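You operate a simulated robot arm through the tools that you are given. There is no shell and no other tool. Be economical: measure what you need, move in short steps, check, and stop when the job is done.

The job below is to be done with a simulated two-armed robot. You get a single attempt, and the scene is never put back.

## Task
Connect the grey power supply to the jig and give it 10 volts.
Fine: switch the supply on; the plug goes in before the output is switched on; the other supply stays off.

It is judged by the outcome, as a careful person would: the job done as asked, and still so three seconds after it is handed in. It fails if anything else is knocked over, pushed out of place, dropped, spilled or broken.

## Robot
Two 7-joint arms with fingered hands on one trunk, on a base that drives. Base frame: it is fixed to the floor where the robot stands at the start and does not move with it; the origin is under the middle of the robot, x ahead of it, y to its left, z up. Readings come in mm, rad, newtons and seconds.
The left shoulder is at the start at [70, 145, 1187], the right one opposite. With the tool pointing down near the work surface each hand reaches from about 420 to 780 mm from the robot's upright axis, wherever it stands, measured 20 degrees to its own side. Places, roughly: blue knob [600, 300, 1000]; grey power supply [600, 400, 1000]; lower socket switch [200, 600, 300]; meter dial [1000, 300, 1000]; orange knob [900, 300, 1100]; output button of the grey power supply [700, 300, 1000]; red knob [500, 300, 1000]; red plug (3x4x5 cm) [500, 100, 900]; switch of the cream power supply [1100, 300, 1100]; switch of the grey power supply [700, 300, 900]; test jig [800, 100, 900]; upper socket switch [300, 600, 400]; white socket on the jig [700, 100, 900]. Payload 3.5 kg a hand.
The TCP of each hand is the grasp point between the finger pads, 25 mm short of the fingertips. In the tool frame z runs along the fingers and y along their closing line. Largest opening 88 mm; the body of the gripper starts 29 mm behind the TCP. The gripper is a hand of 4 fingers: y runs from the thumb to the fingers, the wrist lies at [-13, -97, -162] in the tool frame, and closing takes about 1.5 s.
Orientation is that of the tool frame in the base frame, as a unit quaternion [w, x, y, z]. With the fingers straight down and the wrist toward the robot, the tool's x, y and z point along [0, 1, 0], [1, 0, 0] and [0, 0, -1] of the base frame.

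## Interface
- The arms move only by the tool move_arm. It takes "left_series", "right_series" or both (then of equal length, played together; a hand with none holds still); each is a list of rows, each an object of numbers (a shift or turn left out is 0, a gripper value left out holds the last): "dx", "dy", "dz": the shift along the base's x, y, z in units of 20 mm (1.0 is 20 mm); "rx", "ry", "rz": the turn, a rotation vector about the base's x, y, z in units of 5 degrees (1.0 is 5 degrees). In form: [{"dx": .., "dy": .., "dz": .., "rx": .., "ry": .., "rz": ..}, ...]. A call has 1 to 20 rows; each row shifts and turns the commanded pose from where the row before left it. "left_hand" and "right_hand" are, for a hand that has rows, the opening, from 0 (shut) to 1 (fully open), set as the call begins (left out, the last holds). A call with a number of a shift or a turn outside -1 to 1 is refused whole. Rows are played at 5 a second. More than 50 mm and 0.15 rad between two rows, or a gripper value outside its range, and nothing of the call is played. A pose out of reach is approached as far as the arm can. The call stops where the force on the tool passes 40 N (or 10 N more than at its start, if that is more) or the arm is blocked; 0.2 s more then pass. The fingers move at their own pace (about 45 mm/s each) and stop on an object; they squeeze with about 24 N. The grip force told is the motor's: it shows also when the fingers shut on nothing. Time passes only in rows, and 0.2 s behind the last, so rows that do not move let the fingers close. The reply holds the time, the measured pose of the TCP, the force on the tool along the base axes, the opening and the grip force, in the units named above and with some noise, with the torque about the TCP (base axes, N m) and any sound that the robot's microphone picked up.
- Cameras (640 x 400 px; columns grow to the right, rows downward): "scene" is now at [129.9, 16.3, 1491.5]; the picture's right is [0.20, -0.98, 0.00], its down [-0.69, -0.14, -0.71] and it looks along [0.70, 0.14, -0.70] (base axes); focal length 290 px, centre (320, 200). "left" rides on the left gripper at [-64, -83, -98] in its tool frame; the picture's right is [-0.62, -0.37, 0.69], its down [0.71, -0.63, 0.30] and it looks along [0.32, 0.68, 0.65] (tool axes); focal length 265 px, centre (320, 200). "right" rides on the right gripper at [64, -83, -98] in its tool frame; the picture's right is [-0.62, 0.37, -0.69], its down [-0.71, -0.63, 0.30] and it looks along [-0.32, 0.68, 0.65] (tool axes); focal length 265 px, centre (320, 200). There is no depth. A picture from a camera that has moved, and an enlarged one, comes with that camera's place and axes in the base frame and with its lens.
- get_image(camera): a new picture of that camera. The clock stands still meanwhile.
- raise_lower(by): slides the trunk up (or, below 0, down) by that many mm; the arms and the scene camera ride with it, the base frame stays. It gives what a move gives, with no picture.
- drive_base(legs): drives the robot by 1 to 6 legs, each [ahead, left, turn to the left] in mm, mm and rad, along the robot's own axes; the way and the turn of a leg run together, so that a leg with both is an arc; at most 1500 mm and 3.142 rad a leg. The arms and the cameras ride along, it lands a little off, and it stops where it bumps. It gives what a move gives.
- finger_targets(index, middle, ring, thumb_bend, thumb_turn, hand): sets how far each is bent, from 0 (flat) to 1 (curled in); at 0.3 the hand is open as for a grip, at 0.7 the pads meet at the TCP. One left out holds its place. A second passes; each finger stops where it meets its share of the squeeze, and holds until it gets a number again. A gripper value or a shape takes the hand back. It gives what a move gives, with no picture; readings hold the bend of each and the force on the fingers (four entries, about 0 where the hand has none), thumb and palm. thumb_turn goes from beside the hand (0) to across from the fingers (1), as for a grip.
- grasp_type(shape, hand): the hand has 4 fingers and takes this shape, open, in about a second: jaw (thumb against the fingers, like two jaws); tri (thumb and two fingers); tip (a fingertip pinch); poke (one finger out to press); point (the index stretched); flat (the hand flat); cup (the hand cupped); fist (a fist). The gripper value then closes the fingers along that shape, each until it touches; the sizes above hold for jaw. It gives what a move gives, with no picture.
- head_to(pan, tilt): turns the head with the scene camera to pan (to the left, within 1.501 rad either way) and tilt (down, from -0.506 to 1.204), counted from straight ahead of the robot. It gives what a move gives.
- zoom(camera, box): a new picture of the part [left, top, right, bottom] of that camera's present view, enlarged. The clock stands still meanwhile.
- close_job(): hands the job in; it is judged then, once.

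Work in short steps. Places have to be worked out from the pictures, the camera data and where the tool is seen: move nearer, look again, correct. Check each grasp and each placing, and mend what went wrong. You have 120 turns and 92 pictures in all, those below and enlarged ones among them. Open the grippers and draw the arms clear of the work before you hand the job in, unless the task says otherwise; then end with one line.

The tools are called after "Request:" as a command line: name --argument value ..., lists and objects as JSON in quotes. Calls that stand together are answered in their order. move_arm: Moves the arms, as the interface text tells. Its arguments: {"type":"object","properties":{"left_series":{"type":"array"},"left_hand":{"type":"number"},"right_series":{"type":"array"},"right_hand":{"type":"number"}},"required":[]} The other tools are called the same way: raise_lower (by) slides the trunk up or down; grasp_type (shape, hand) gives the hand a shape; finger_targets (index, middle, ring, thumb_bend, thumb_turn, hand) moves the fingers one by one; drive_base (legs) drives the base; head_to (pan, tilt) turns the head that bears the scene camera; get_image (camera) takes a picture; zoom (camera, box) takes an enlarged picture of a part of a camera's view; close_job () hands the job in.

At the start:

```text
clock: 0.0
left_ee_pos: [441.4, 346.4, 1178.5]
left_tool_rot: [0.0, 0.708, 0.707, -0.001]
left_force: [0.9, 0.1, 0.1]
left_torque: [-0.02, -0.02, -0.01]
left_width: 87.6
left_grasp_force: 0.0
left_shape: jaw
left_bend: [0.3, 0.3, 0.3, 0.3, 0.98]
left_finger forces: [0.1, 0.0, 0.1, 0.0, 0.0, 0.1]
right_ee_pos: [541.3, -143.2, 1148.9]
right_tool_rot: [0.0, 0.707, 0.708, -0.001]
right_force: [-0.5, -0.7, -0.6]
right_torque: [-0.05, 0.0, 0.01]
right_width: 87.7
right_grasp_force: 0.2
right_shape: jaw
right_bend: [0.3, 0.3, 0.3, 0.3, 0.98]
right_finger forces: [0.0, 0.0, 0.0, 0.1, 0.1, 0.0]
trunk travel left (down, up): [-750.0, 90.0]
robot x, y, heading: [-2.1, -2.3, -0.002]
head pan, tilt: [0.199, 0.782]
```

scene: 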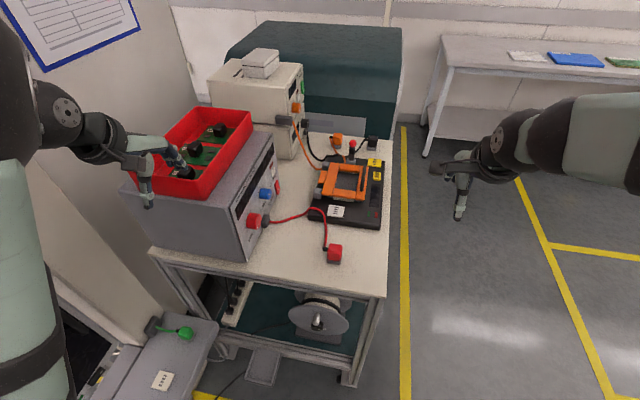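
right: 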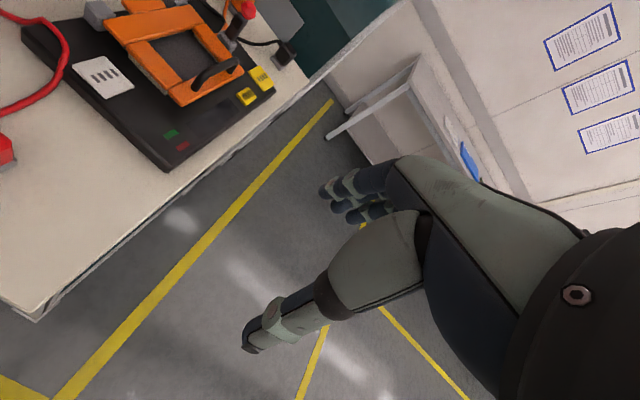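
left: 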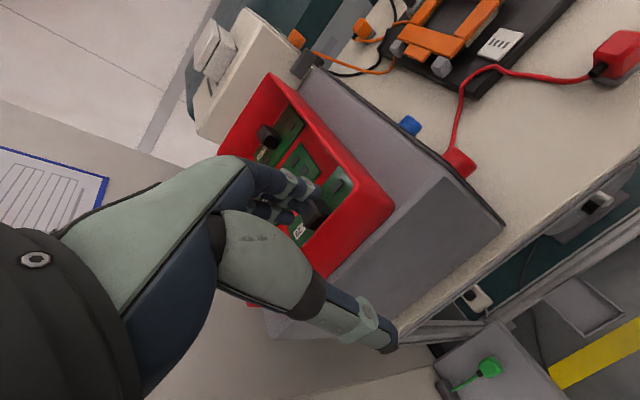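

I start by looking closely at the grey supply's panel, the jig and the plug.

Request:
zoom --camera "scene" --box '[220, 140, 400, 270]'

Request:
zoom --camera "scene" --box '[140, 250, 360, 400]'

```text
3.08 times, centred on (310, 205) of scene
camera zoom: at [129.9, 16.3, 1491.5], right [0.2, -0.98, 0.0], down [-0.69, -0.14, -0.71], along [0.7, 0.14, -0.7], focal length 893 px, centre (351, 185)
```

zoom: 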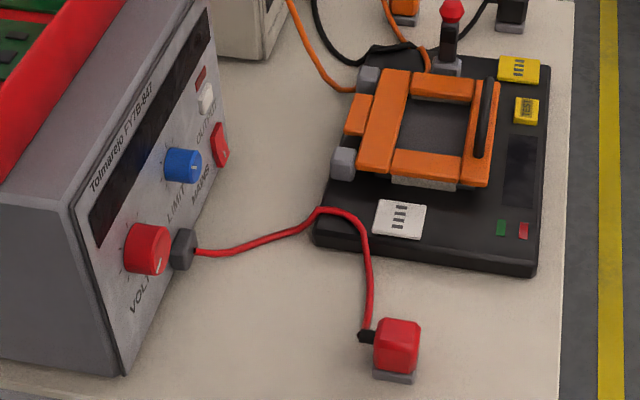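

```text
2.67 times, centred on (250, 325) of scene
camera zoom: at [129.9, 16.3, 1491.5], right [0.2, -0.98, 0.0], down [-0.69, -0.14, -0.71], along [0.7, 0.14, -0.7], focal length 774 px, centre (507, -133)
```

zoom: 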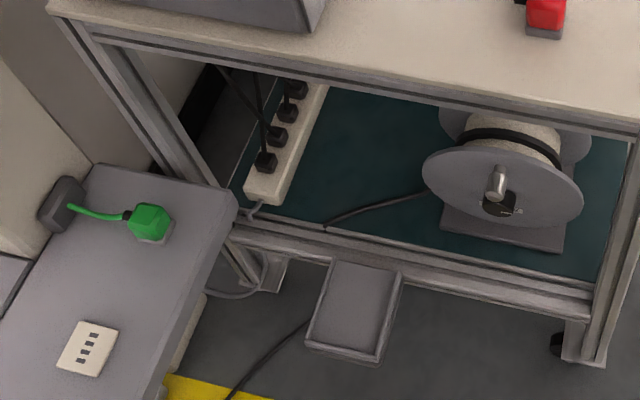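

The panel faces right (−y). Next I look at the floor-side sockets, the far side and the mains wiring.

Request:
head_to --pan 1.0 --tilt 0.95

Request:
get_image --camera "scene"

```text
clock: 1.1
left_ee_pos: [442.1, 346.4, 1177.8]
left_tool_rot: [0.0, 0.708, 0.707, 0.001]
left_force: [-0.4, -0.1, 0.7]
left_torque: [-0.04, 0.0, 0.02]
left_width: 87.6
left_grasp_force: 0.1
left_shape: jaw
left_bend: [0.3, 0.3, 0.3, 0.3, 0.98]
left_finger forces: [0.0, 0.1, 0.0, 0.0, 0.0, 0.1]
right_ee_pos: [542.5, -143.9, 1148.3]
right_tool_rot: [0.001, 0.707, 0.707, 0.0]
right_force: [-0.3, -0.2, 0.2]
right_torque: [-0.01, 0.01, -0.02]
right_width: 87.6
right_grasp_force: 0.0
right_shape: jaw
right_bend: [0.3, 0.3, 0.3, 0.3, 0.98]
right_finger forces: [0.0, 0.0, 0.1, 0.0, 0.0, 0.0]
trunk travel left (down, up): [-750.0, 90.0]
robot x, y, heading: [-2.8, -2.2, 0.001]
head pan, tilt: [1.0, 0.949]
```

```text
86 pictures are left
camera scene: at [89.4, 61.3, 1478.6], right [0.84, -0.54, 0.0], down [-0.44, -0.68, -0.58], along [0.31, 0.49, -0.81], focal length 290 px, centre (320, 200)
```

scene: 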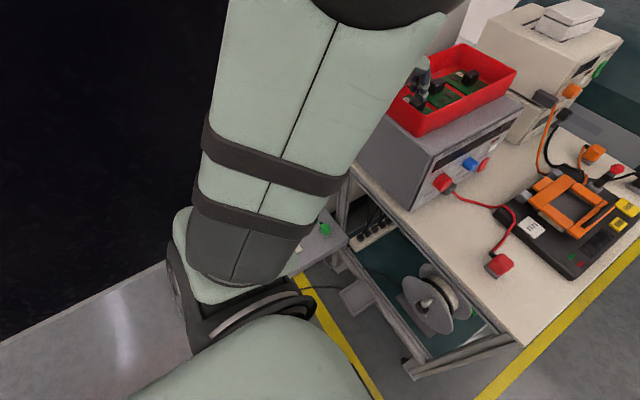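

My arm hides the floor sockets. I turn the head back and zoom on the plug, socket and panel separately.

Request:
head_to --pan 0.1 --tilt 0.75

Request:
zoom --camera "scene" --box '[270, 120, 400, 200]'

Request:
zoom --camera "right" --box '[0, 0, 300, 188]'

Request:
zoom --camera "left" --box '[380, 0, 640, 162]'

```text
clock: 2.3
left_ee_pos: [441.7, 346.4, 1178.7]
left_tool_rot: [0.0, 0.706, 0.708, 0.0]
left_force: [0.0, -0.5, 0.0]
left_torque: [0.0, -0.02, 0.0]
left_width: 87.6
left_grasp_force: 0.1
left_shape: jaw
left_bend: [0.3, 0.3, 0.3, 0.3, 0.98]
left_finger forces: [0.0, 0.0, 0.1, 0.0, 0.1, 0.0]
right_ee_pos: [542.6, -142.9, 1147.9]
right_tool_rot: [-0.001, 0.707, 0.708, 0.0]
right_force: [0.2, 0.4, -0.1]
right_torque: [0.0, 0.0, 0.0]
right_width: 87.6
right_grasp_force: 0.1
right_shape: jaw
right_bend: [0.3, 0.3, 0.3, 0.3, 0.98]
right_finger forces: [0.0, 0.1, 0.1, 0.0, 0.0, 0.0]
trunk travel left (down, up): [-750.0, 90.0]
robot x, y, heading: [-1.3, -4.1, -0.001]
head pan, tilt: [0.099, 0.75]
```

```text
4.92 times, centred on (335, 160) of scene
camera zoom: at [132.5, 8.5, 1494.1], right [0.1, -0.99, 0.0], down [-0.68, -0.07, -0.73], along [0.73, 0.07, -0.68], focal length 1428 px, centre (246, 397)
```

zoom: 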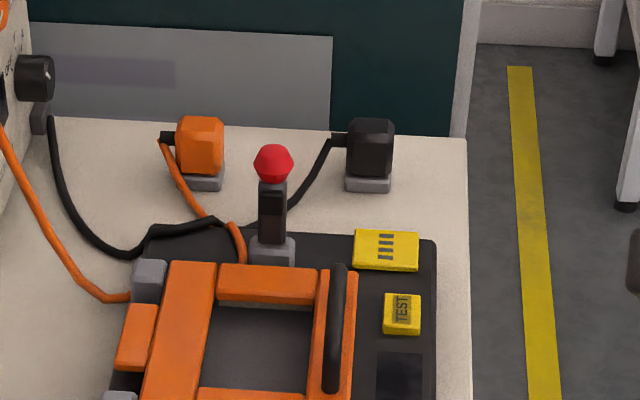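

```text
2.13 times, centred on (150, 94) of right
camera zoom: at [458.8, -78.7, 1245.1], right [0.37, -0.62, 0.69], down [-0.63, -0.71, -0.3], along [0.68, -0.32, -0.65], focal length 565 px, centre (682, 426)
```

zoom: 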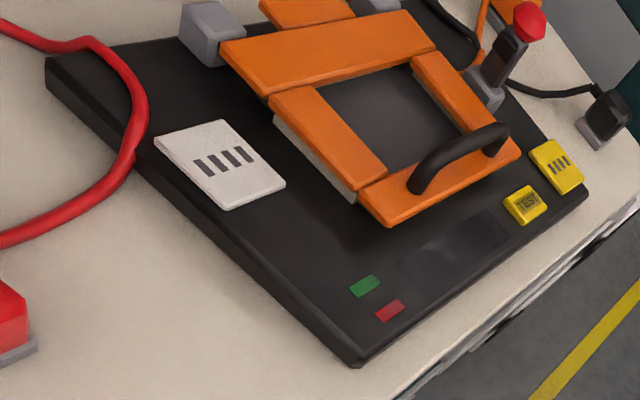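

```text
2.46 times, centred on (510, 81) of left
camera zoom: at [358.3, 282.8, 1277.0], right [-0.37, -0.62, -0.69], down [-0.63, 0.71, -0.3], along [0.68, 0.32, -0.65], focal length 653 px, centre (-148, 493)
```

zoom: 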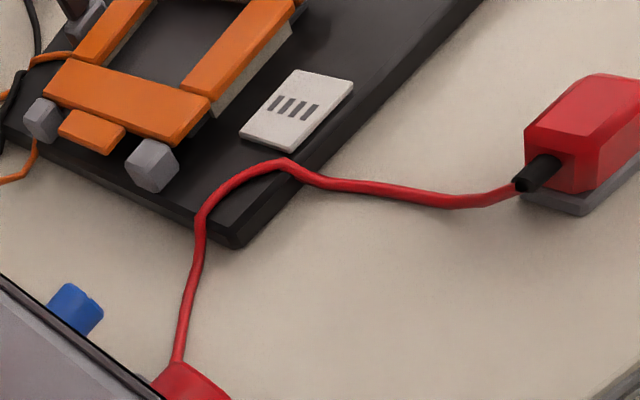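

The jig looks axis-aligned. Its white socket is at about [667,79,915], with the slits in a row along x. The red plug is at about [535,60,912], cord toward +y. I bring the right hand nearer for a better look.

Request:
move_arm --right_series '[{"dy": 1}, {"dy": 1}, {"dy": 1}, {"dy": 1}, {"dy": 1}, {"dy": 1}, {"dy": 1}, {"dy": 1, "dz": -1}, {"dy": 1, "dz": -1}, {"dy": 1, "dz": -1}]'

Request:
get_image --camera "right"

Request:
zoom --camera "scene" --box '[200, 120, 400, 245]'

```text
clock: 4.7
left_ee_pos: [442.1, 345.9, 1178.8]
left_tool_rot: [-0.001, 0.707, 0.707, 0.001]
left_force: [-0.1, 0.4, 0.0]
left_torque: [0.01, 0.0, 0.05]
left_width: 87.7
left_grasp_force: 0.1
left_shape: jaw
left_bend: [0.3, 0.3, 0.3, 0.3, 0.98]
left_finger forces: [0.0, 0.1, 0.0, 0.1, 0.0, 0.0]
right_ee_pos: [553.3, 46.3, 1118.2]
right_tool_rot: [-0.016, 0.719, 0.694, 0.037]
right_force: [-0.1, -0.1, -0.4]
right_torque: [0.01, 0.03, -0.01]
right_width: 87.7
right_grasp_force: 0.1
right_shape: jaw
right_bend: [0.3, 0.3, 0.3, 0.3, 0.98]
right_finger forces: [0.0, 0.1, 0.1, 0.0, 0.1, 0.1]
trunk travel left (down, up): [-750.0, 90.0]
robot x, y, heading: [-0.7, 2.7, -0.003]
head pan, tilt: [0.099, 0.75]
stopped in row 10 (right hand): the arm was blocked; the commanded pose is now the measured one
```

```text
82 pictures are left
camera right: at [469.4, 106.5, 1218.1], right [0.33, -0.68, 0.65], down [-0.65, -0.67, -0.37], along [0.69, -0.3, -0.66], focal length 265 px, centre (320, 200)
```

right: 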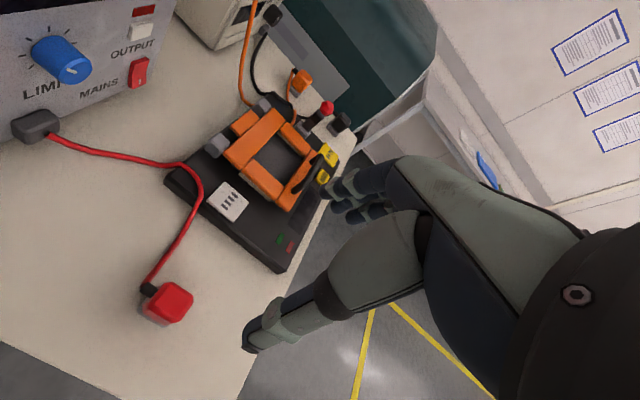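

```text
3.20 times, centred on (300, 182) of scene
camera zoom: at [132.9, 8.0, 1494.0], right [0.1, -1.0, 0.0], down [-0.68, -0.07, -0.73], along [0.73, 0.07, -0.68], focal length 928 px, centre (384, 256)
```

zoom: 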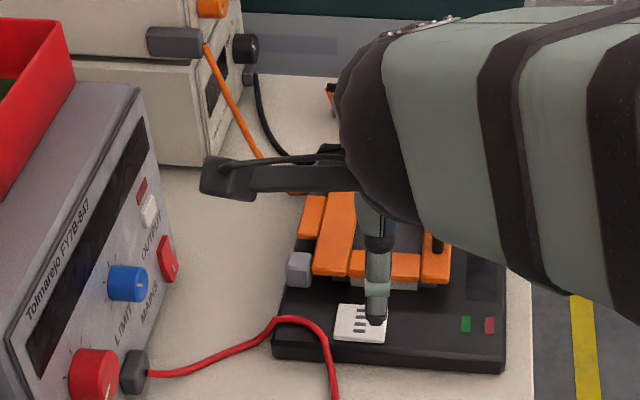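

The right arm is blocked when it reaches across the body. I'll work from the table's right side facing the panel, since the floor there is free. First I raise both hands and withdraw the right one.

Request:
move_arm --right_series '[{"dz": 1}, {"dz": 1}, {"dy": -1, "dz": 1}, {"dy": -1, "dz": 1}, {"dy": -1}, {"dy": -1}, {"dy": -1}, {"dy": -1}, {"dy": -1}, {"dy": -1}, {"dy": -1}]' --left_series '[{"dz": 1}, {"dz": 1}, {"dz": 1}, {"dz": 1}, {"dz": 1}, {"dx": -0.5}, {"dx": -0.5}, {"dx": -0.5}, {"dx": -0.5}, {}, {}]'

Request:
head_to --pan -0.7 --tilt 0.7

Request:
get_image --camera "scene"

```text
clock: 7.1
left_ee_pos: [400.8, 346.4, 1277.8]
left_tool_rot: [0.001, 0.707, 0.707, 0.0]
left_force: [0.0, 0.2, 0.1]
left_torque: [0.0, 0.03, 0.0]
left_width: 87.5
left_grasp_force: 0.0
left_shape: jaw
left_bend: [0.3, 0.3, 0.3, 0.3, 0.98]
left_finger forces: [0.0, 0.0, 0.0, 0.0, 0.1, 0.0]
right_ee_pos: [551.9, -134.0, 1195.3]
right_tool_rot: [-0.016, 0.718, 0.695, 0.033]
right_force: [0.1, 0.1, -0.3]
right_torque: [-0.04, 0.01, 0.0]
right_width: 87.6
right_grasp_force: 0.0
right_shape: jaw
right_bend: [0.3, 0.3, 0.3, 0.3, 0.98]
right_finger forces: [0.0, 0.1, 0.0, 0.0, 0.1, 0.0]
trunk travel left (down, up): [-750.0, 90.0]
robot x, y, heading: [-3.2, -0.3, -0.001]
head pan, tilt: [0.099, 0.75]
```

```text
clock: 8.3
left_ee_pos: [400.4, 346.0, 1276.7]
left_tool_rot: [0.0, 0.707, 0.707, 0.0]
left_force: [0.7, 0.1, -0.4]
left_torque: [-0.01, 0.03, -0.04]
left_width: 87.3
left_grasp_force: 0.0
left_shape: jaw
left_bend: [0.3, 0.3, 0.3, 0.3, 0.98]
left_finger forces: [0.0, 0.0, 0.1, 0.1, 0.0, 0.0]
right_ee_pos: [552.4, -131.8, 1196.5]
right_tool_rot: [-0.015, 0.718, 0.695, 0.033]
right_force: [-0.4, 0.2, 0.9]
right_torque: [-0.01, 0.01, 0.01]
right_width: 87.7
right_grasp_force: 0.1
right_shape: jaw
right_bend: [0.3, 0.3, 0.3, 0.3, 0.98]
right_finger forces: [0.1, 0.1, 0.0, 0.1, 0.0, 0.0]
trunk travel left (down, up): [-750.0, 90.0]
robot x, y, heading: [-0.6, -0.4, 0.002]
head pan, tilt: [-0.7, 0.7]
```

```text
80 pictures are left
camera scene: at [115.1, -54.6, 1498.3], right [-0.64, -0.77, 0.0], down [-0.49, 0.41, -0.76], along [0.59, -0.49, -0.64], focal length 290 px, centre (320, 200)
```

scene: 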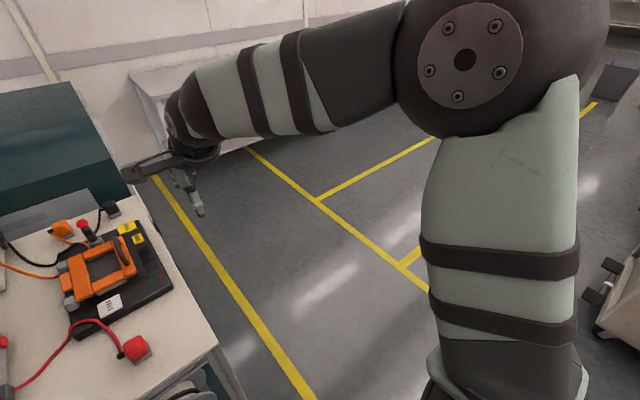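

The floor to the right is clear. I drive right, then ahead, then turn to face the panel.

Request:
drive_base --legs '[[0, -540, 0], [620, 0, 0], [0, 0, 1.571]]'

Request:
head_to --pan 0.0 --tilt 0.7

Request:
get_image --camera "scene"

```text
clock: 18.3
left_ee_pos: [267.4, -150.2, 1277.4]
left_tool_rot: [0.0, 0.003, 1.0, 0.0]
left_force: [0.3, 1.1, 0.8]
left_torque: [-0.01, 0.02, -0.04]
left_width: 87.6
left_grasp_force: 0.1
left_shape: jaw
left_bend: [0.3, 0.3, 0.3, 0.3, 0.98]
left_finger forces: [0.1, 0.1, 0.0, 0.0, 0.1, 0.0]
right_ee_pos: [747.4, -3.5, 1197.8]
right_tool_rot: [-0.035, 0.02, 0.999, 0.013]
right_force: [0.0, 0.1, 1.3]
right_torque: [-0.01, 0.01, 0.04]
right_width: 87.4
right_grasp_force: 0.1
right_shape: jaw
right_bend: [0.3, 0.3, 0.3, 0.3, 0.98]
right_finger forces: [0.0, 0.0, 0.1, 0.0, 0.0, 0.0]
trunk travel left (down, up): [-750.0, 90.0]
robot x, y, heading: [611.5, -554.5, 1.565]
head pan, tilt: [-0.7, 0.7]
```

```text
clock: 19.4
left_ee_pos: [267.8, -150.7, 1278.9]
left_tool_rot: [0.0, 0.003, 1.0, -0.001]
left_force: [0.3, 0.3, 0.4]
left_torque: [-0.03, 0.0, 0.0]
left_width: 87.2
left_grasp_force: 0.0
left_shape: jaw
left_bend: [0.3, 0.3, 0.3, 0.3, 0.98]
left_finger forces: [0.0, 0.1, 0.0, 0.1, 0.1, 0.0]
right_ee_pos: [748.3, -2.4, 1197.4]
right_tool_rot: [-0.035, 0.02, 0.999, 0.014]
right_force: [-1.0, 0.3, -0.5]
right_torque: [-0.03, 0.01, 0.03]
right_width: 87.2
right_grasp_force: 0.1
right_shape: jaw
right_bend: [0.3, 0.3, 0.3, 0.3, 0.98]
right_finger forces: [0.0, 0.0, 0.0, 0.1, 0.0, 0.0]
trunk travel left (down, up): [-750.0, 90.0]
robot x, y, heading: [612.3, -556.4, 1.563]
head pan, tilt: [0.0, 0.7]
```

```text
79 pictures are left
camera scene: at [611.9, -418.3, 1498.3], right [1.0, -0.01, 0.0], down [-0.01, -0.64, -0.76], along [0.01, 0.76, -0.64], focal length 290 px, centre (320, 200)
```

scene: 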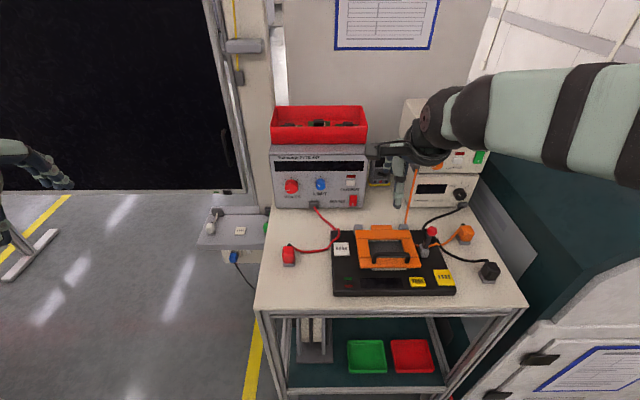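

Good view. I zoom on the panel and the jig.

Request:
zoom --camera "scene" --box '[260, 140, 390, 221]'

Request:
zoom --camera "scene" --box '[265, 215, 445, 327]'

Request:
zoom --camera "scene" --box '[190, 190, 290, 300]'

Request:
zoom --camera "scene" --box '[380, 140, 510, 221]'

```text
4.92 times, centred on (325, 180) of scene
camera zoom: at [611.9, -418.3, 1498.3], right [1.0, -0.01, 0.0], down [-0.01, -0.64, -0.76], along [0.01, 0.76, -0.64], focal length 1428 px, centre (295, 296)
```

zoom: 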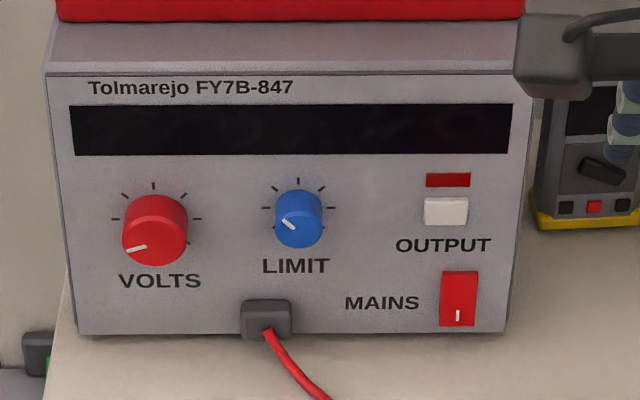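

```text
3.56 times, centred on (355, 271) of scene
camera zoom: at [611.9, -418.3, 1498.3], right [1.0, -0.01, 0.0], down [-0.01, -0.64, -0.76], along [0.01, 0.76, -0.64], focal length 1032 px, centre (196, -52)
```

zoom: 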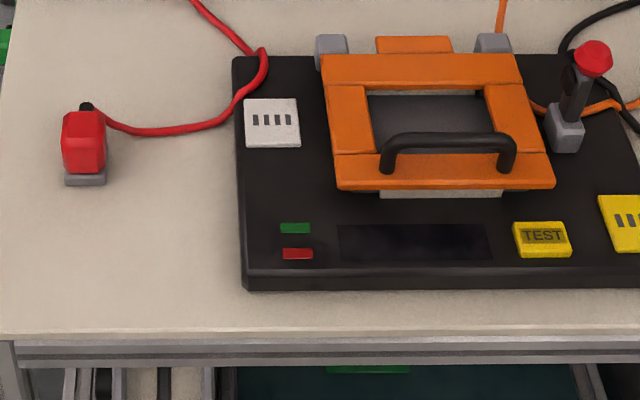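

```text
3.64 times, centred on (240, 245) of scene
camera zoom: at [611.9, -418.3, 1498.3], right [1.0, -0.01, 0.0], down [-0.01, -0.64, -0.76], along [0.01, 0.76, -0.64], focal length 1055 px, centre (611, 36)
```

zoom: 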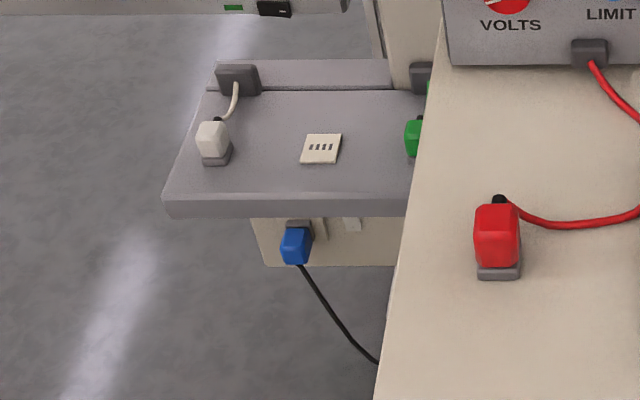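

```text
4.92 times, centred on (445, 180) of scene
camera zoom: at [611.9, -418.3, 1498.3], right [1.0, -0.01, 0.0], down [-0.01, -0.64, -0.76], along [0.01, 0.76, -0.64], focal length 1428 px, centre (-295, 296)
```

zoom: 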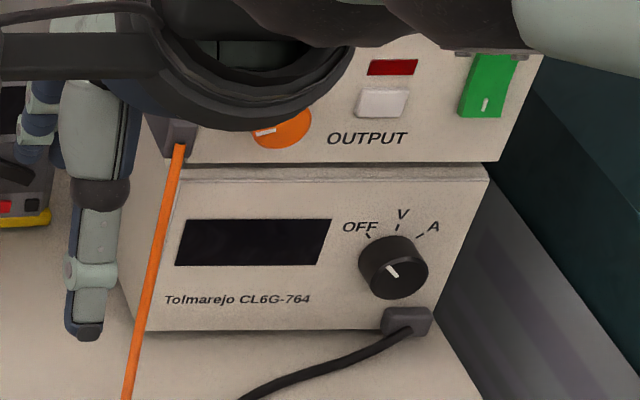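

The panel markings are clear: volts knob at minimum, output and mains off. I'll use the left hand with the wrist toward −x to grip the plug across x, so I shift the base 90 mm to the right for better reach.

Request:
drive_base --legs '[[0, -90, 0]]'

Request:
move_arm --left_series '[{"dy": 1, "rz": -1}, {"dy": 1, "rz": -1}, {"dy": 1, "rz": -1}, {"dy": 1, "rz": -1}, {"dy": 1, "rz": -1}, {"dx": 1, "dy": 1, "rz": -1}, {"dx": 1, "rz": -1}, {"dx": 1, "rz": -1}, {"dx": 1, "rz": -1}, {"dx": 1, "rz": -1}, {"dx": 1, "rz": -1}, {"dx": 1, "rz": -1}, {"dx": 1, "rz": -1}, {"dx": 1, "rz": -1}, {"dx": 1, "rz": -1}, {"rz": -1}, {"rz": -1}, {"rz": -1}]'

```text
clock: 20.5
left_ee_pos: [354.1, -150.4, 1277.1]
left_tool_rot: [0.002, 0.003, 1.0, 0.0]
left_force: [0.4, 0.5, 0.3]
left_torque: [0.01, -0.03, -0.01]
left_width: 87.6
left_grasp_force: 0.1
left_shape: jaw
left_bend: [0.3, 0.3, 0.3, 0.3, 0.98]
left_finger forces: [0.0, 0.0, 0.0, 0.0, 0.0, 0.1]
right_ee_pos: [833.2, -3.2, 1197.9]
right_tool_rot: [-0.032, 0.018, 0.999, 0.014]
right_force: [-1.1, -0.1, 0.4]
right_torque: [0.01, 0.0, 0.01]
right_width: 87.6
right_grasp_force: 0.0
right_shape: jaw
right_bend: [0.3, 0.3, 0.3, 0.3, 0.98]
right_finger forces: [0.0, 0.1, 0.1, 0.0, 0.0, 0.0]
trunk travel left (down, up): [-750.0, 90.0]
robot x, y, heading: [702.2, -556.9, 1.568]
head pan, tilt: [0.0, 0.7]
```

```text
clock: 24.3
left_ee_pos: [557.5, -31.4, 1276.8]
left_tool_rot: [0.001, 0.71, 0.704, -0.001]
left_force: [0.7, 0.5, -0.6]
left_torque: [0.0, 0.0, 0.03]
left_width: 87.5
left_grasp_force: 0.1
left_shape: jaw
left_bend: [0.3, 0.3, 0.3, 0.3, 0.98]
left_finger forces: [0.0, 0.0, 0.0, 0.0, 0.0, 0.1]
right_ee_pos: [838.1, -2.8, 1196.6]
right_tool_rot: [-0.034, 0.02, 0.999, 0.013]
right_force: [0.6, -0.2, -0.6]
right_torque: [0.0, -0.06, -0.04]
right_width: 87.6
right_grasp_force: 0.1
right_shape: jaw
right_bend: [0.3, 0.3, 0.3, 0.3, 0.98]
right_finger forces: [0.0, 0.0, 0.0, 0.0, 0.0, 0.0]
trunk travel left (down, up): [-750.0, 90.0]
robot x, y, heading: [701.1, -558.2, 1.563]
head pan, tilt: [0.0, 0.7]
```

The hand is turned correctly and reach is good. I go lower and look at the plug with the left camera and the scene camera.

Request:
move_arm --left_series '[{"dz": -1, "dy": 0.5}, {"dz": -1, "dy": 0.5}, {"dz": -1, "dy": 0.5}, {"dz": -1, "dy": 0.5}, {"dz": -1, "dy": 0.5}, {"dz": -1, "dy": 0.5}, {"dz": -1, "dy": 0.5}, {"dz": -1}, {"dz": -1}, {"dz": -1}, {"dz": -1}]'

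Request:
get_image --camera "left"

Request:
zoom --camera "scene" --box '[160, 185, 370, 316]'

```text
clock: 26.7
left_ee_pos: [557.0, 39.2, 1055.8]
left_tool_rot: [0.001, 0.71, 0.704, 0.0]
left_force: [-0.1, 0.3, -0.3]
left_torque: [0.0, -0.02, -0.03]
left_width: 87.7
left_grasp_force: 0.1
left_shape: jaw
left_bend: [0.3, 0.3, 0.3, 0.3, 0.98]
left_finger forces: [0.0, 0.0, 0.0, 0.0, 0.0, 0.0]
right_ee_pos: [837.4, -3.2, 1196.2]
right_tool_rot: [-0.034, 0.019, 0.999, 0.013]
right_force: [0.0, 0.2, -0.6]
right_torque: [0.0, 0.0, 0.03]
right_width: 87.6
right_grasp_force: 0.1
right_shape: jaw
right_bend: [0.3, 0.3, 0.3, 0.3, 0.98]
right_finger forces: [0.0, 0.0, 0.1, 0.0, 0.0, 0.0]
trunk travel left (down, up): [-750.0, 90.0]
robot x, y, heading: [698.8, -557.2, 1.563]
head pan, tilt: [0.0, 0.7]
```

```text
74 pictures are left
camera left: at [474.7, -24.3, 1155.3], right [-0.37, -0.62, -0.69], down [-0.62, 0.72, -0.31], along [0.69, 0.32, -0.65], focal length 265 px, centre (320, 200)
```

left: 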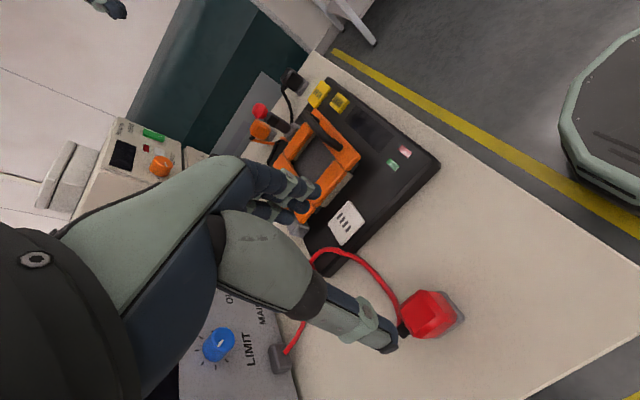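

```text
3.05 times, centred on (265, 250) of scene
camera zoom: at [701.8, -418.5, 1498.3], right [1.0, -0.01, 0.0], down [0.0, -0.64, -0.76], along [0.01, 0.76, -0.64], focal length 884 px, centre (488, 46)
```

zoom: 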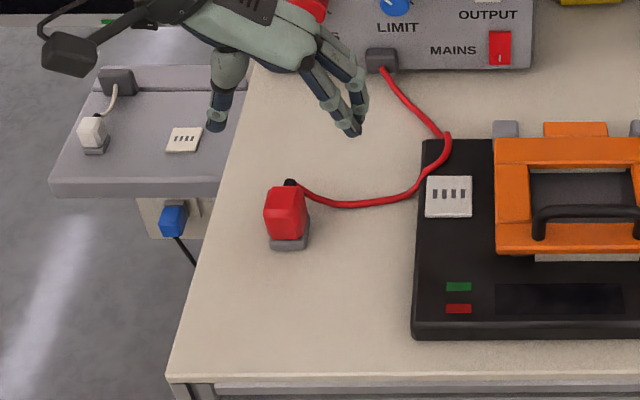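

The plug sits at about [540,63] with its base on the table (z≈888) and its top at about 936, aligned with the axes. I descend over it, stopping at z≈980 to check.

Request:
move_arm --left_series '[{"dx": -0.45, "dy": 0.45}, {"dx": -0.4, "dy": 0.4}, {"dz": -1}, {"dz": -1}, {"dz": -1}, {"dz": -0.75}]'

Request:
zoom --camera "left" --box '[240, 160, 560, 360]'

Request:
zoom --camera "scene" --box '[180, 190, 340, 290]'

```text
clock: 28.1
left_ee_pos: [541.9, 55.5, 981.4]
left_tool_rot: [0.001, 0.71, 0.704, 0.0]
left_force: [-1.1, 0.1, 0.1]
left_torque: [0.02, 0.01, 0.02]
left_width: 87.6
left_grasp_force: 0.2
left_shape: jaw
left_bend: [0.3, 0.3, 0.3, 0.3, 0.98]
left_finger forces: [0.0, 0.1, 0.1, 0.1, 0.1, 0.0]
right_ee_pos: [838.2, -3.5, 1196.8]
right_tool_rot: [-0.035, 0.019, 0.999, 0.012]
right_force: [0.4, -0.3, 0.5]
right_torque: [-0.01, 0.02, -0.01]
right_width: 87.5
right_grasp_force: 0.0
right_shape: jaw
right_bend: [0.3, 0.3, 0.3, 0.3, 0.98]
right_finger forces: [0.0, 0.0, 0.0, 0.0, 0.0, 0.1]
trunk travel left (down, up): [-750.0, 90.0]
robot x, y, heading: [698.3, -557.1, 1.567]
head pan, tilt: [0.0, 0.7]
```

```text
2.00 times, centred on (400, 260) of left
camera zoom: at [458.4, -7.4, 1080.4], right [-0.37, -0.62, -0.69], down [-0.62, 0.72, -0.3], along [0.69, 0.32, -0.65], focal length 531 px, centre (160, 80)
```

zoom: 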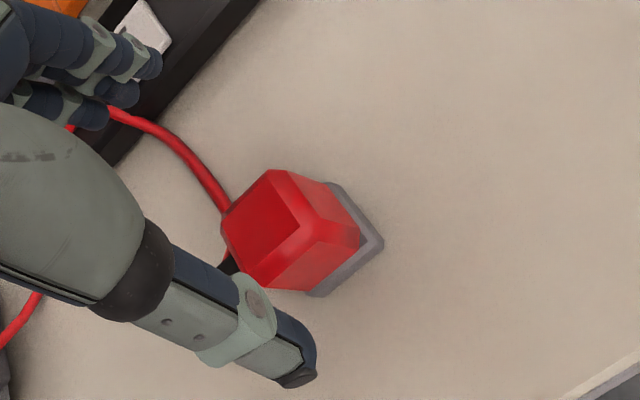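

```text
4.00 times, centred on (260, 240) of scene
camera zoom: at [701.8, -418.6, 1498.3], right [1.0, -0.01, 0.0], down [0.0, -0.64, -0.76], along [0.01, 0.76, -0.64], focal length 1160 px, centre (560, 40)
```

zoom: 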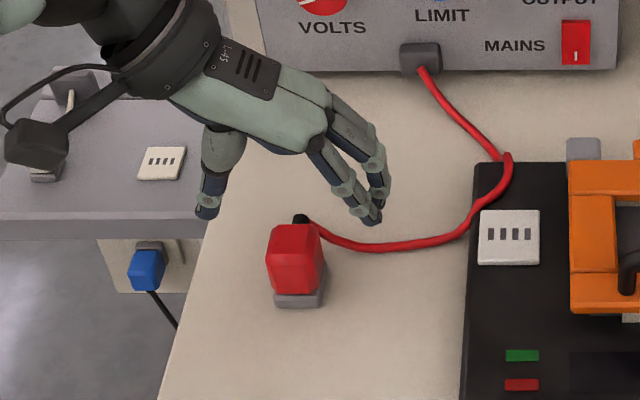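

The gap is centred over the plug in x. I descend to z≈922, shifted slightly −y to miss the cord, then close.

Request:
move_arm --left_series '[{"dy": -0.15, "dz": -1}, {"dz": -1}, {"dz": -0.97}]'

Request:
move_arm --left_series '[{}, {}, {}, {}, {}, {}, {}, {}]' --left_hand 0.0

Request:
zoom --camera "scene" --box '[180, 190, 340, 290]'

Request:
zoom --camera "left" --box '[240, 160, 560, 360]'

```text
clock: 28.9
left_ee_pos: [541.3, 53.2, 922.3]
left_tool_rot: [0.0, 0.71, 0.704, 0.0]
left_force: [0.4, 0.3, 0.1]
left_torque: [-0.01, 0.01, 0.0]
left_width: 87.5
left_grasp_force: 0.0
left_shape: jaw
left_bend: [0.3, 0.3, 0.3, 0.3, 0.98]
left_finger forces: [0.1, 0.0, 0.1, 0.0, 0.0, 0.1]
right_ee_pos: [837.2, -2.5, 1196.6]
right_tool_rot: [-0.034, 0.019, 0.999, 0.013]
right_force: [0.1, 0.5, 0.1]
right_torque: [0.0, -0.02, 0.0]
right_width: 87.7
right_grasp_force: 0.1
right_shape: jaw
right_bend: [0.3, 0.3, 0.3, 0.3, 0.98]
right_finger forces: [0.0, 0.1, 0.0, 0.0, 0.1, 0.0]
trunk travel left (down, up): [-750.0, 90.0]
robot x, y, heading: [699.2, -556.9, 1.566]
head pan, tilt: [0.0, 0.7]
```

```text
clock: 30.7
left_ee_pos: [542.0, 53.2, 922.3]
left_tool_rot: [0.001, 0.71, 0.705, 0.0]
left_force: [0.4, -0.7, 0.6]
left_torque: [0.02, 0.01, 0.0]
left_width: 24.8
left_grasp_force: 23.9
left_shape: jaw
left_bend: [0.74, 0.55, 0.55, 0.74, 1.0]
left_finger forces: [12.5, 6.5, 2.7, 0.0, 21.7, 0.1]
right_ee_pos: [838.0, -3.2, 1196.6]
right_tool_rot: [-0.034, 0.019, 0.999, 0.013]
right_force: [-0.1, -0.2, -0.3]
right_torque: [-0.01, 0.02, 0.01]
right_width: 87.7
right_grasp_force: 0.1
right_shape: jaw
right_bend: [0.3, 0.3, 0.3, 0.3, 0.98]
right_finger forces: [0.0, 0.0, 0.0, 0.0, 0.0, 0.0]
trunk travel left (down, up): [-750.0, 90.0]
robot x, y, heading: [700.8, -555.3, 1.562]
head pan, tilt: [0.0, 0.7]
```

```text
4.00 times, centred on (260, 240) of scene
camera zoom: at [701.8, -418.7, 1498.3], right [1.0, -0.01, 0.0], down [0.0, -0.64, -0.76], along [0.01, 0.76, -0.64], focal length 1160 px, centre (560, 40)
```

zoom: 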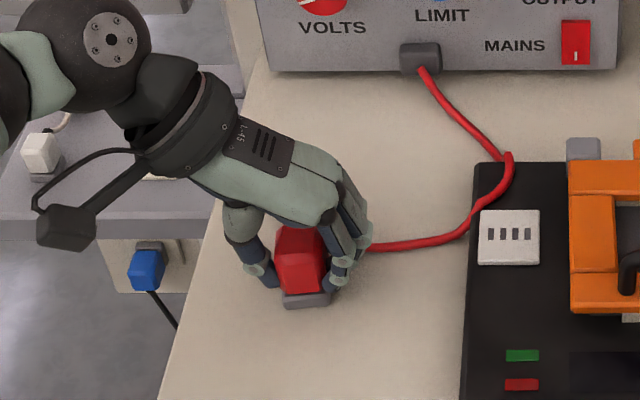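

```text
2.00 times, centred on (400, 260) of left
camera zoom: at [457.8, -10.3, 1021.5], right [-0.37, -0.62, -0.69], down [-0.62, 0.72, -0.3], along [0.69, 0.32, -0.65], focal length 531 px, centre (160, 80)
```

zoom: 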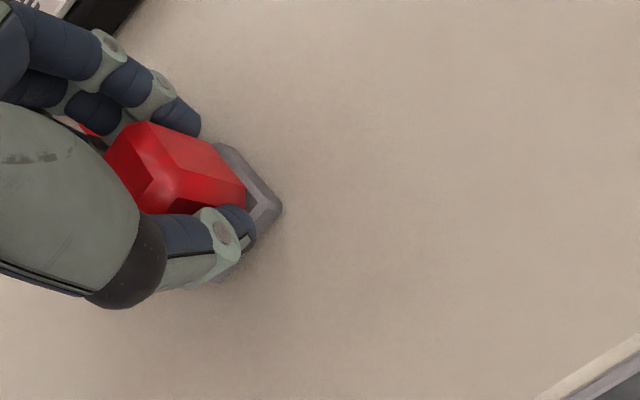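

The index finger missed the front of the plug, which has yawed by about 8°. I reopen, centre the hand on the plug in y (63) and grip again so that all fingers square it.

Request:
move_arm --left_series '[{}, {}, {}, {}, {}, {}, {}, {"dy": 0.25}, {"dy": 0.25}]' --left_hand 0.8

Request:
zoom --camera "scene" --box '[180, 190, 340, 290]'

Request:
zoom --camera "left" --box '[240, 160, 560, 360]'

```text
clock: 32.7
left_ee_pos: [541.9, 62.5, 923.6]
left_tool_rot: [0.0, 0.709, 0.705, -0.001]
left_force: [-0.3, -0.2, 0.6]
left_torque: [-0.01, 0.01, -0.01]
left_width: 70.3
left_grasp_force: 0.0
left_shape: jaw
left_bend: [0.27, 0.34, 0.32, 0.49, 0.99]
left_finger forces: [0.0, 0.0, 0.1, 0.1, 0.0, 0.1]
right_ee_pos: [837.6, -2.3, 1195.8]
right_tool_rot: [-0.034, 0.019, 0.999, 0.013]
right_force: [0.4, 0.5, -0.2]
right_torque: [-0.01, -0.01, 0.01]
right_width: 87.4
right_grasp_force: 0.1
right_shape: jaw
right_bend: [0.3, 0.3, 0.3, 0.3, 0.98]
right_finger forces: [0.1, 0.0, 0.0, 0.0, 0.1, 0.0]
trunk travel left (down, up): [-750.0, 90.0]
robot x, y, heading: [701.5, -550.4, 1.562]
head pan, tilt: [0.0, 0.7]
```

```text
4.00 times, centred on (260, 240) of scene
camera zoom: at [701.9, -418.6, 1498.3], right [1.0, -0.01, 0.0], down [0.0, -0.64, -0.76], along [0.01, 0.76, -0.64], focal length 1160 px, centre (560, 40)
```

zoom: 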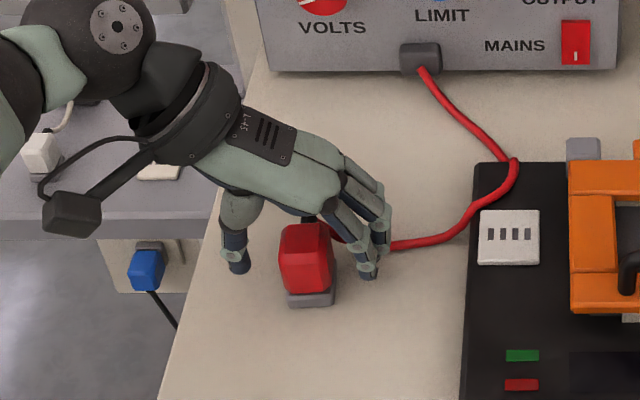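

```text
2.00 times, centred on (400, 260) of left
camera zoom: at [457.8, -0.9, 1021.4], right [-0.37, -0.62, -0.69], down [-0.63, 0.72, -0.31], along [0.69, 0.32, -0.65], focal length 531 px, centre (160, 80)
```

zoom: 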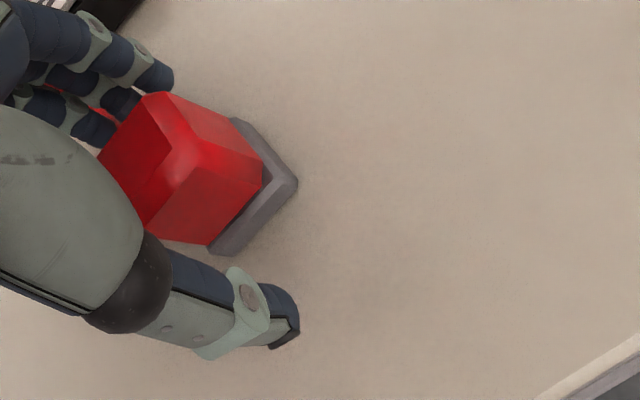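

The plug is now at about [548,66]. I shift the hand +6 mm in x and +3 mm in y, then close.

Request:
move_arm --left_series '[{"dx": 0.3, "dy": 0.15}]'

Request:
move_arm --left_series '[{}, {}, {}, {}, {}, {}, {}, {}]' --left_hand 0.0

Request:
zoom --camera "scene" --box '[180, 190, 340, 290]'

Request:
zoom --camera "left" --box '[240, 160, 560, 360]'

```text
clock: 33.1
left_ee_pos: [547.8, 65.1, 922.8]
left_tool_rot: [0.001, 0.71, 0.704, -0.001]
left_force: [-0.8, -0.1, 0.5]
left_torque: [0.0, 0.02, -0.03]
left_width: 70.4
left_grasp_force: 0.0
left_shape: jaw
left_bend: [0.27, 0.34, 0.32, 0.49, 0.99]
left_finger forces: [0.1, 0.1, 0.0, 0.0, 0.0, 0.0]
right_ee_pos: [837.1, -3.0, 1196.7]
right_tool_rot: [-0.034, 0.02, 0.999, 0.012]
right_force: [0.9, -0.4, -0.1]
right_torque: [-0.04, 0.03, -0.03]
right_width: 87.3
right_grasp_force: 0.0
right_shape: jaw
right_bend: [0.3, 0.3, 0.3, 0.3, 0.98]
right_finger forces: [0.1, 0.1, 0.0, 0.0, 0.0, 0.0]
trunk travel left (down, up): [-750.0, 90.0]
robot x, y, heading: [703.9, -554.5, 1.562]
head pan, tilt: [0.0, 0.7]
```

```text
clock: 34.9
left_ee_pos: [547.2, 65.1, 923.6]
left_tool_rot: [0.001, 0.71, 0.704, -0.001]
left_force: [-0.6, -0.1, -0.2]
left_torque: [0.03, 0.0, 0.0]
left_width: 25.1
left_grasp_force: 23.8
left_shape: jaw
left_bend: [0.74, 0.54, 0.61, 0.75, 1.0]
left_finger forces: [13.2, 7.4, 0.0, 0.1, 20.6, 0.0]
right_ee_pos: [837.3, -5.0, 1196.8]
right_tool_rot: [-0.034, 0.019, 0.999, 0.012]
right_force: [-0.4, -0.9, 0.3]
right_torque: [0.04, -0.01, 0.02]
right_width: 87.6
right_grasp_force: 0.0
right_shape: jaw
right_bend: [0.3, 0.3, 0.3, 0.3, 0.98]
right_finger forces: [0.0, 0.0, 0.0, 0.0, 0.0, 0.1]
trunk travel left (down, up): [-750.0, 90.0]
robot x, y, heading: [700.8, -554.5, 1.565]
head pan, tilt: [0.0, 0.7]
```

```text
4.00 times, centred on (260, 240) of scene
camera zoom: at [701.9, -418.7, 1498.3], right [1.0, -0.01, 0.0], down [0.0, -0.64, -0.76], along [0.01, 0.76, -0.64], focal length 1160 px, centre (560, 40)
```

zoom: 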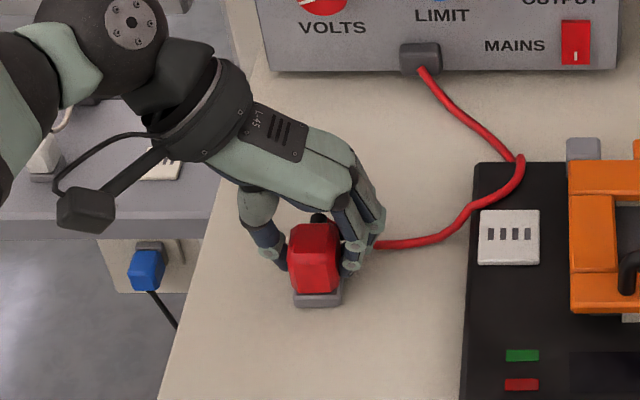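

```text
2.00 times, centred on (400, 260) of left
camera zoom: at [464.2, 2.3, 1021.1], right [-0.37, -0.62, -0.69], down [-0.62, 0.72, -0.31], along [0.69, 0.32, -0.65], focal length 531 px, centre (160, 80)
```

zoom: 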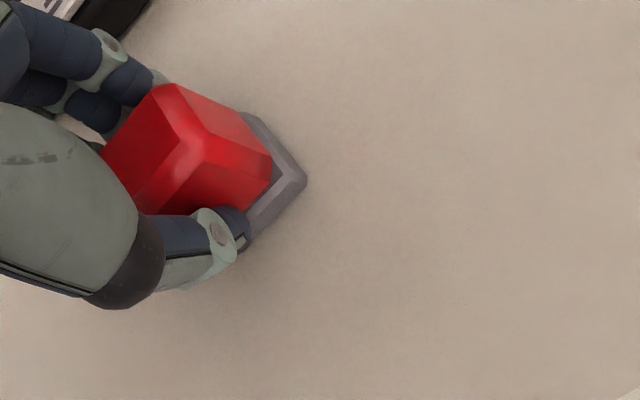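

The plug is squarer now and gripped at about 24 N. I lift it 60 mm and check for slip and the underside.

Request:
move_arm --left_series '[{"dz": 0.5}, {"dz": 0.5}, {"dz": 1}, {"dz": 1}]'

Request:
zoom --camera "scene" --box '[180, 180, 340, 280]'

Request:
zoom --camera "left" --box '[240, 160, 560, 360]'

```text
clock: 35.9
left_ee_pos: [544.2, 64.9, 983.2]
left_tool_rot: [0.001, 0.71, 0.704, -0.001]
left_force: [0.5, -0.6, -0.7]
left_torque: [-0.01, 0.02, 0.0]
left_width: 25.1
left_grasp_force: 24.1
left_shape: jaw
left_bend: [0.74, 0.54, 0.61, 0.75, 1.0]
left_finger forces: [13.3, 7.5, 0.0, 0.1, 20.5, 0.1]
right_ee_pos: [838.1, -2.0, 1196.6]
right_tool_rot: [-0.033, 0.02, 0.999, 0.014]
right_force: [-0.3, -0.4, 0.8]
right_torque: [-0.02, 0.0, -0.02]
right_width: 87.5
right_grasp_force: 0.1
right_shape: jaw
right_bend: [0.3, 0.3, 0.3, 0.3, 0.98]
right_finger forces: [0.0, 0.1, 0.0, 0.0, 0.0, 0.0]
trunk travel left (down, up): [-750.0, 90.0]
robot x, y, heading: [702.5, -552.8, 1.563]
head pan, tilt: [0.0, 0.7]
```

```text
4.00 times, centred on (260, 230) of scene
camera zoom: at [702.1, -419.4, 1498.3], right [1.0, -0.01, 0.0], down [-0.01, -0.64, -0.77], along [0.01, 0.77, -0.64], focal length 1160 px, centre (560, 80)
```

zoom: 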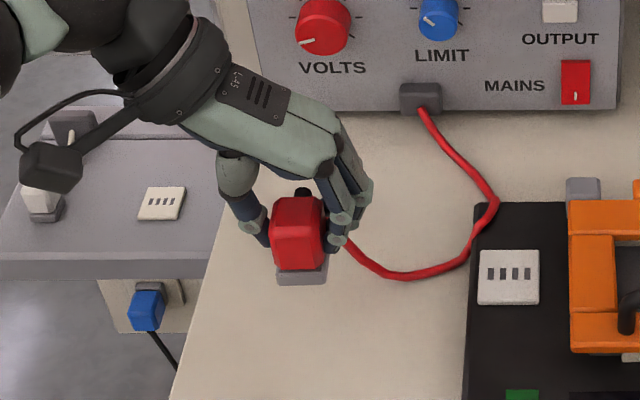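

```text
2.00 times, centred on (400, 260) of left
camera zoom: at [462.3, 3.1, 1081.4], right [-0.37, -0.62, -0.69], down [-0.63, 0.72, -0.3], along [0.69, 0.32, -0.65], focal length 531 px, centre (160, 80)
```

zoom: 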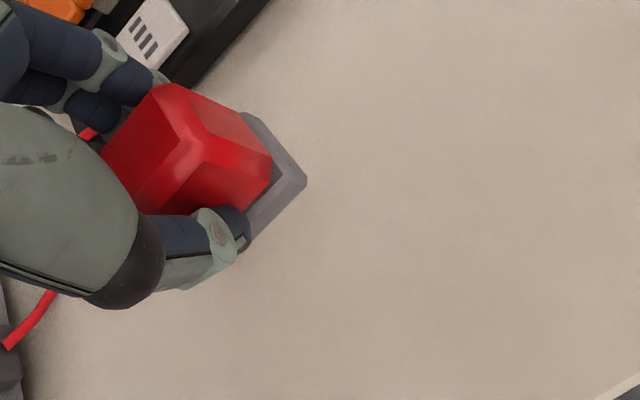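

Held firmly with no slip. I carry it toward the socket, 110 mm in x and 19 mm in y at this height, then compare.

Request:
move_arm --left_series '[{"dx": 1, "dy": 0.2}, {"dx": 1, "dy": 0.2}, {"dx": 1, "dy": 0.2}, {"dx": 1, "dy": 0.2}, {"dx": 1, "dy": 0.15}, {"dx": 0.5}]'

Request:
zoom --camera "scene" --box '[230, 190, 390, 290]'

Request:
zoom --camera "left" --box '[240, 160, 560, 360]'

```text
clock: 37.3
left_ee_pos: [657.3, 84.0, 982.0]
left_tool_rot: [0.0, 0.71, 0.704, 0.0]
left_force: [-0.9, 0.7, 0.0]
left_torque: [0.01, -0.01, 0.02]
left_width: 25.0
left_grasp_force: 24.4
left_shape: jaw
left_bend: [0.74, 0.54, 0.61, 0.75, 1.0]
left_finger forces: [13.1, 7.6, 0.0, 0.0, 20.7, 0.0]
right_ee_pos: [837.4, -2.8, 1196.1]
right_tool_rot: [-0.034, 0.019, 0.999, 0.013]
right_force: [-0.8, -0.6, -1.0]
right_torque: [0.01, -0.02, 0.03]
right_width: 87.6
right_grasp_force: 0.0
right_shape: jaw
right_bend: [0.3, 0.3, 0.3, 0.3, 0.98]
right_finger forces: [0.0, 0.1, 0.0, 0.0, 0.1, 0.0]
trunk travel left (down, up): [-750.0, 90.0]
robot x, y, heading: [700.0, -555.5, 1.564]
head pan, tilt: [0.0, 0.7]
```

```text
4.00 times, centred on (310, 240) of scene
camera zoom: at [702.2, -418.7, 1498.3], right [1.0, -0.01, 0.0], down [-0.01, -0.64, -0.76], along [0.01, 0.76, -0.64], focal length 1160 px, centre (360, 40)
```

zoom: 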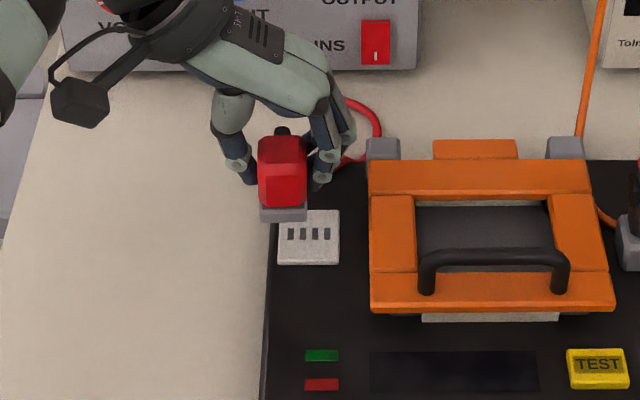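

```text
2.00 times, centred on (400, 260) of left
camera zoom: at [573.5, 21.0, 1081.2], right [-0.37, -0.62, -0.69], down [-0.62, 0.72, -0.3], along [0.69, 0.32, -0.65], focal length 531 px, centre (160, 80)
```

zoom: 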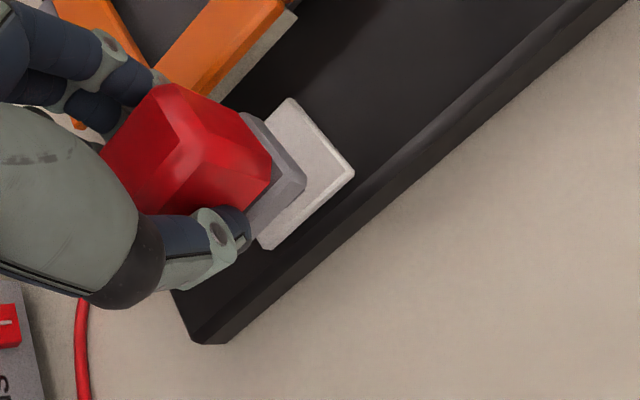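

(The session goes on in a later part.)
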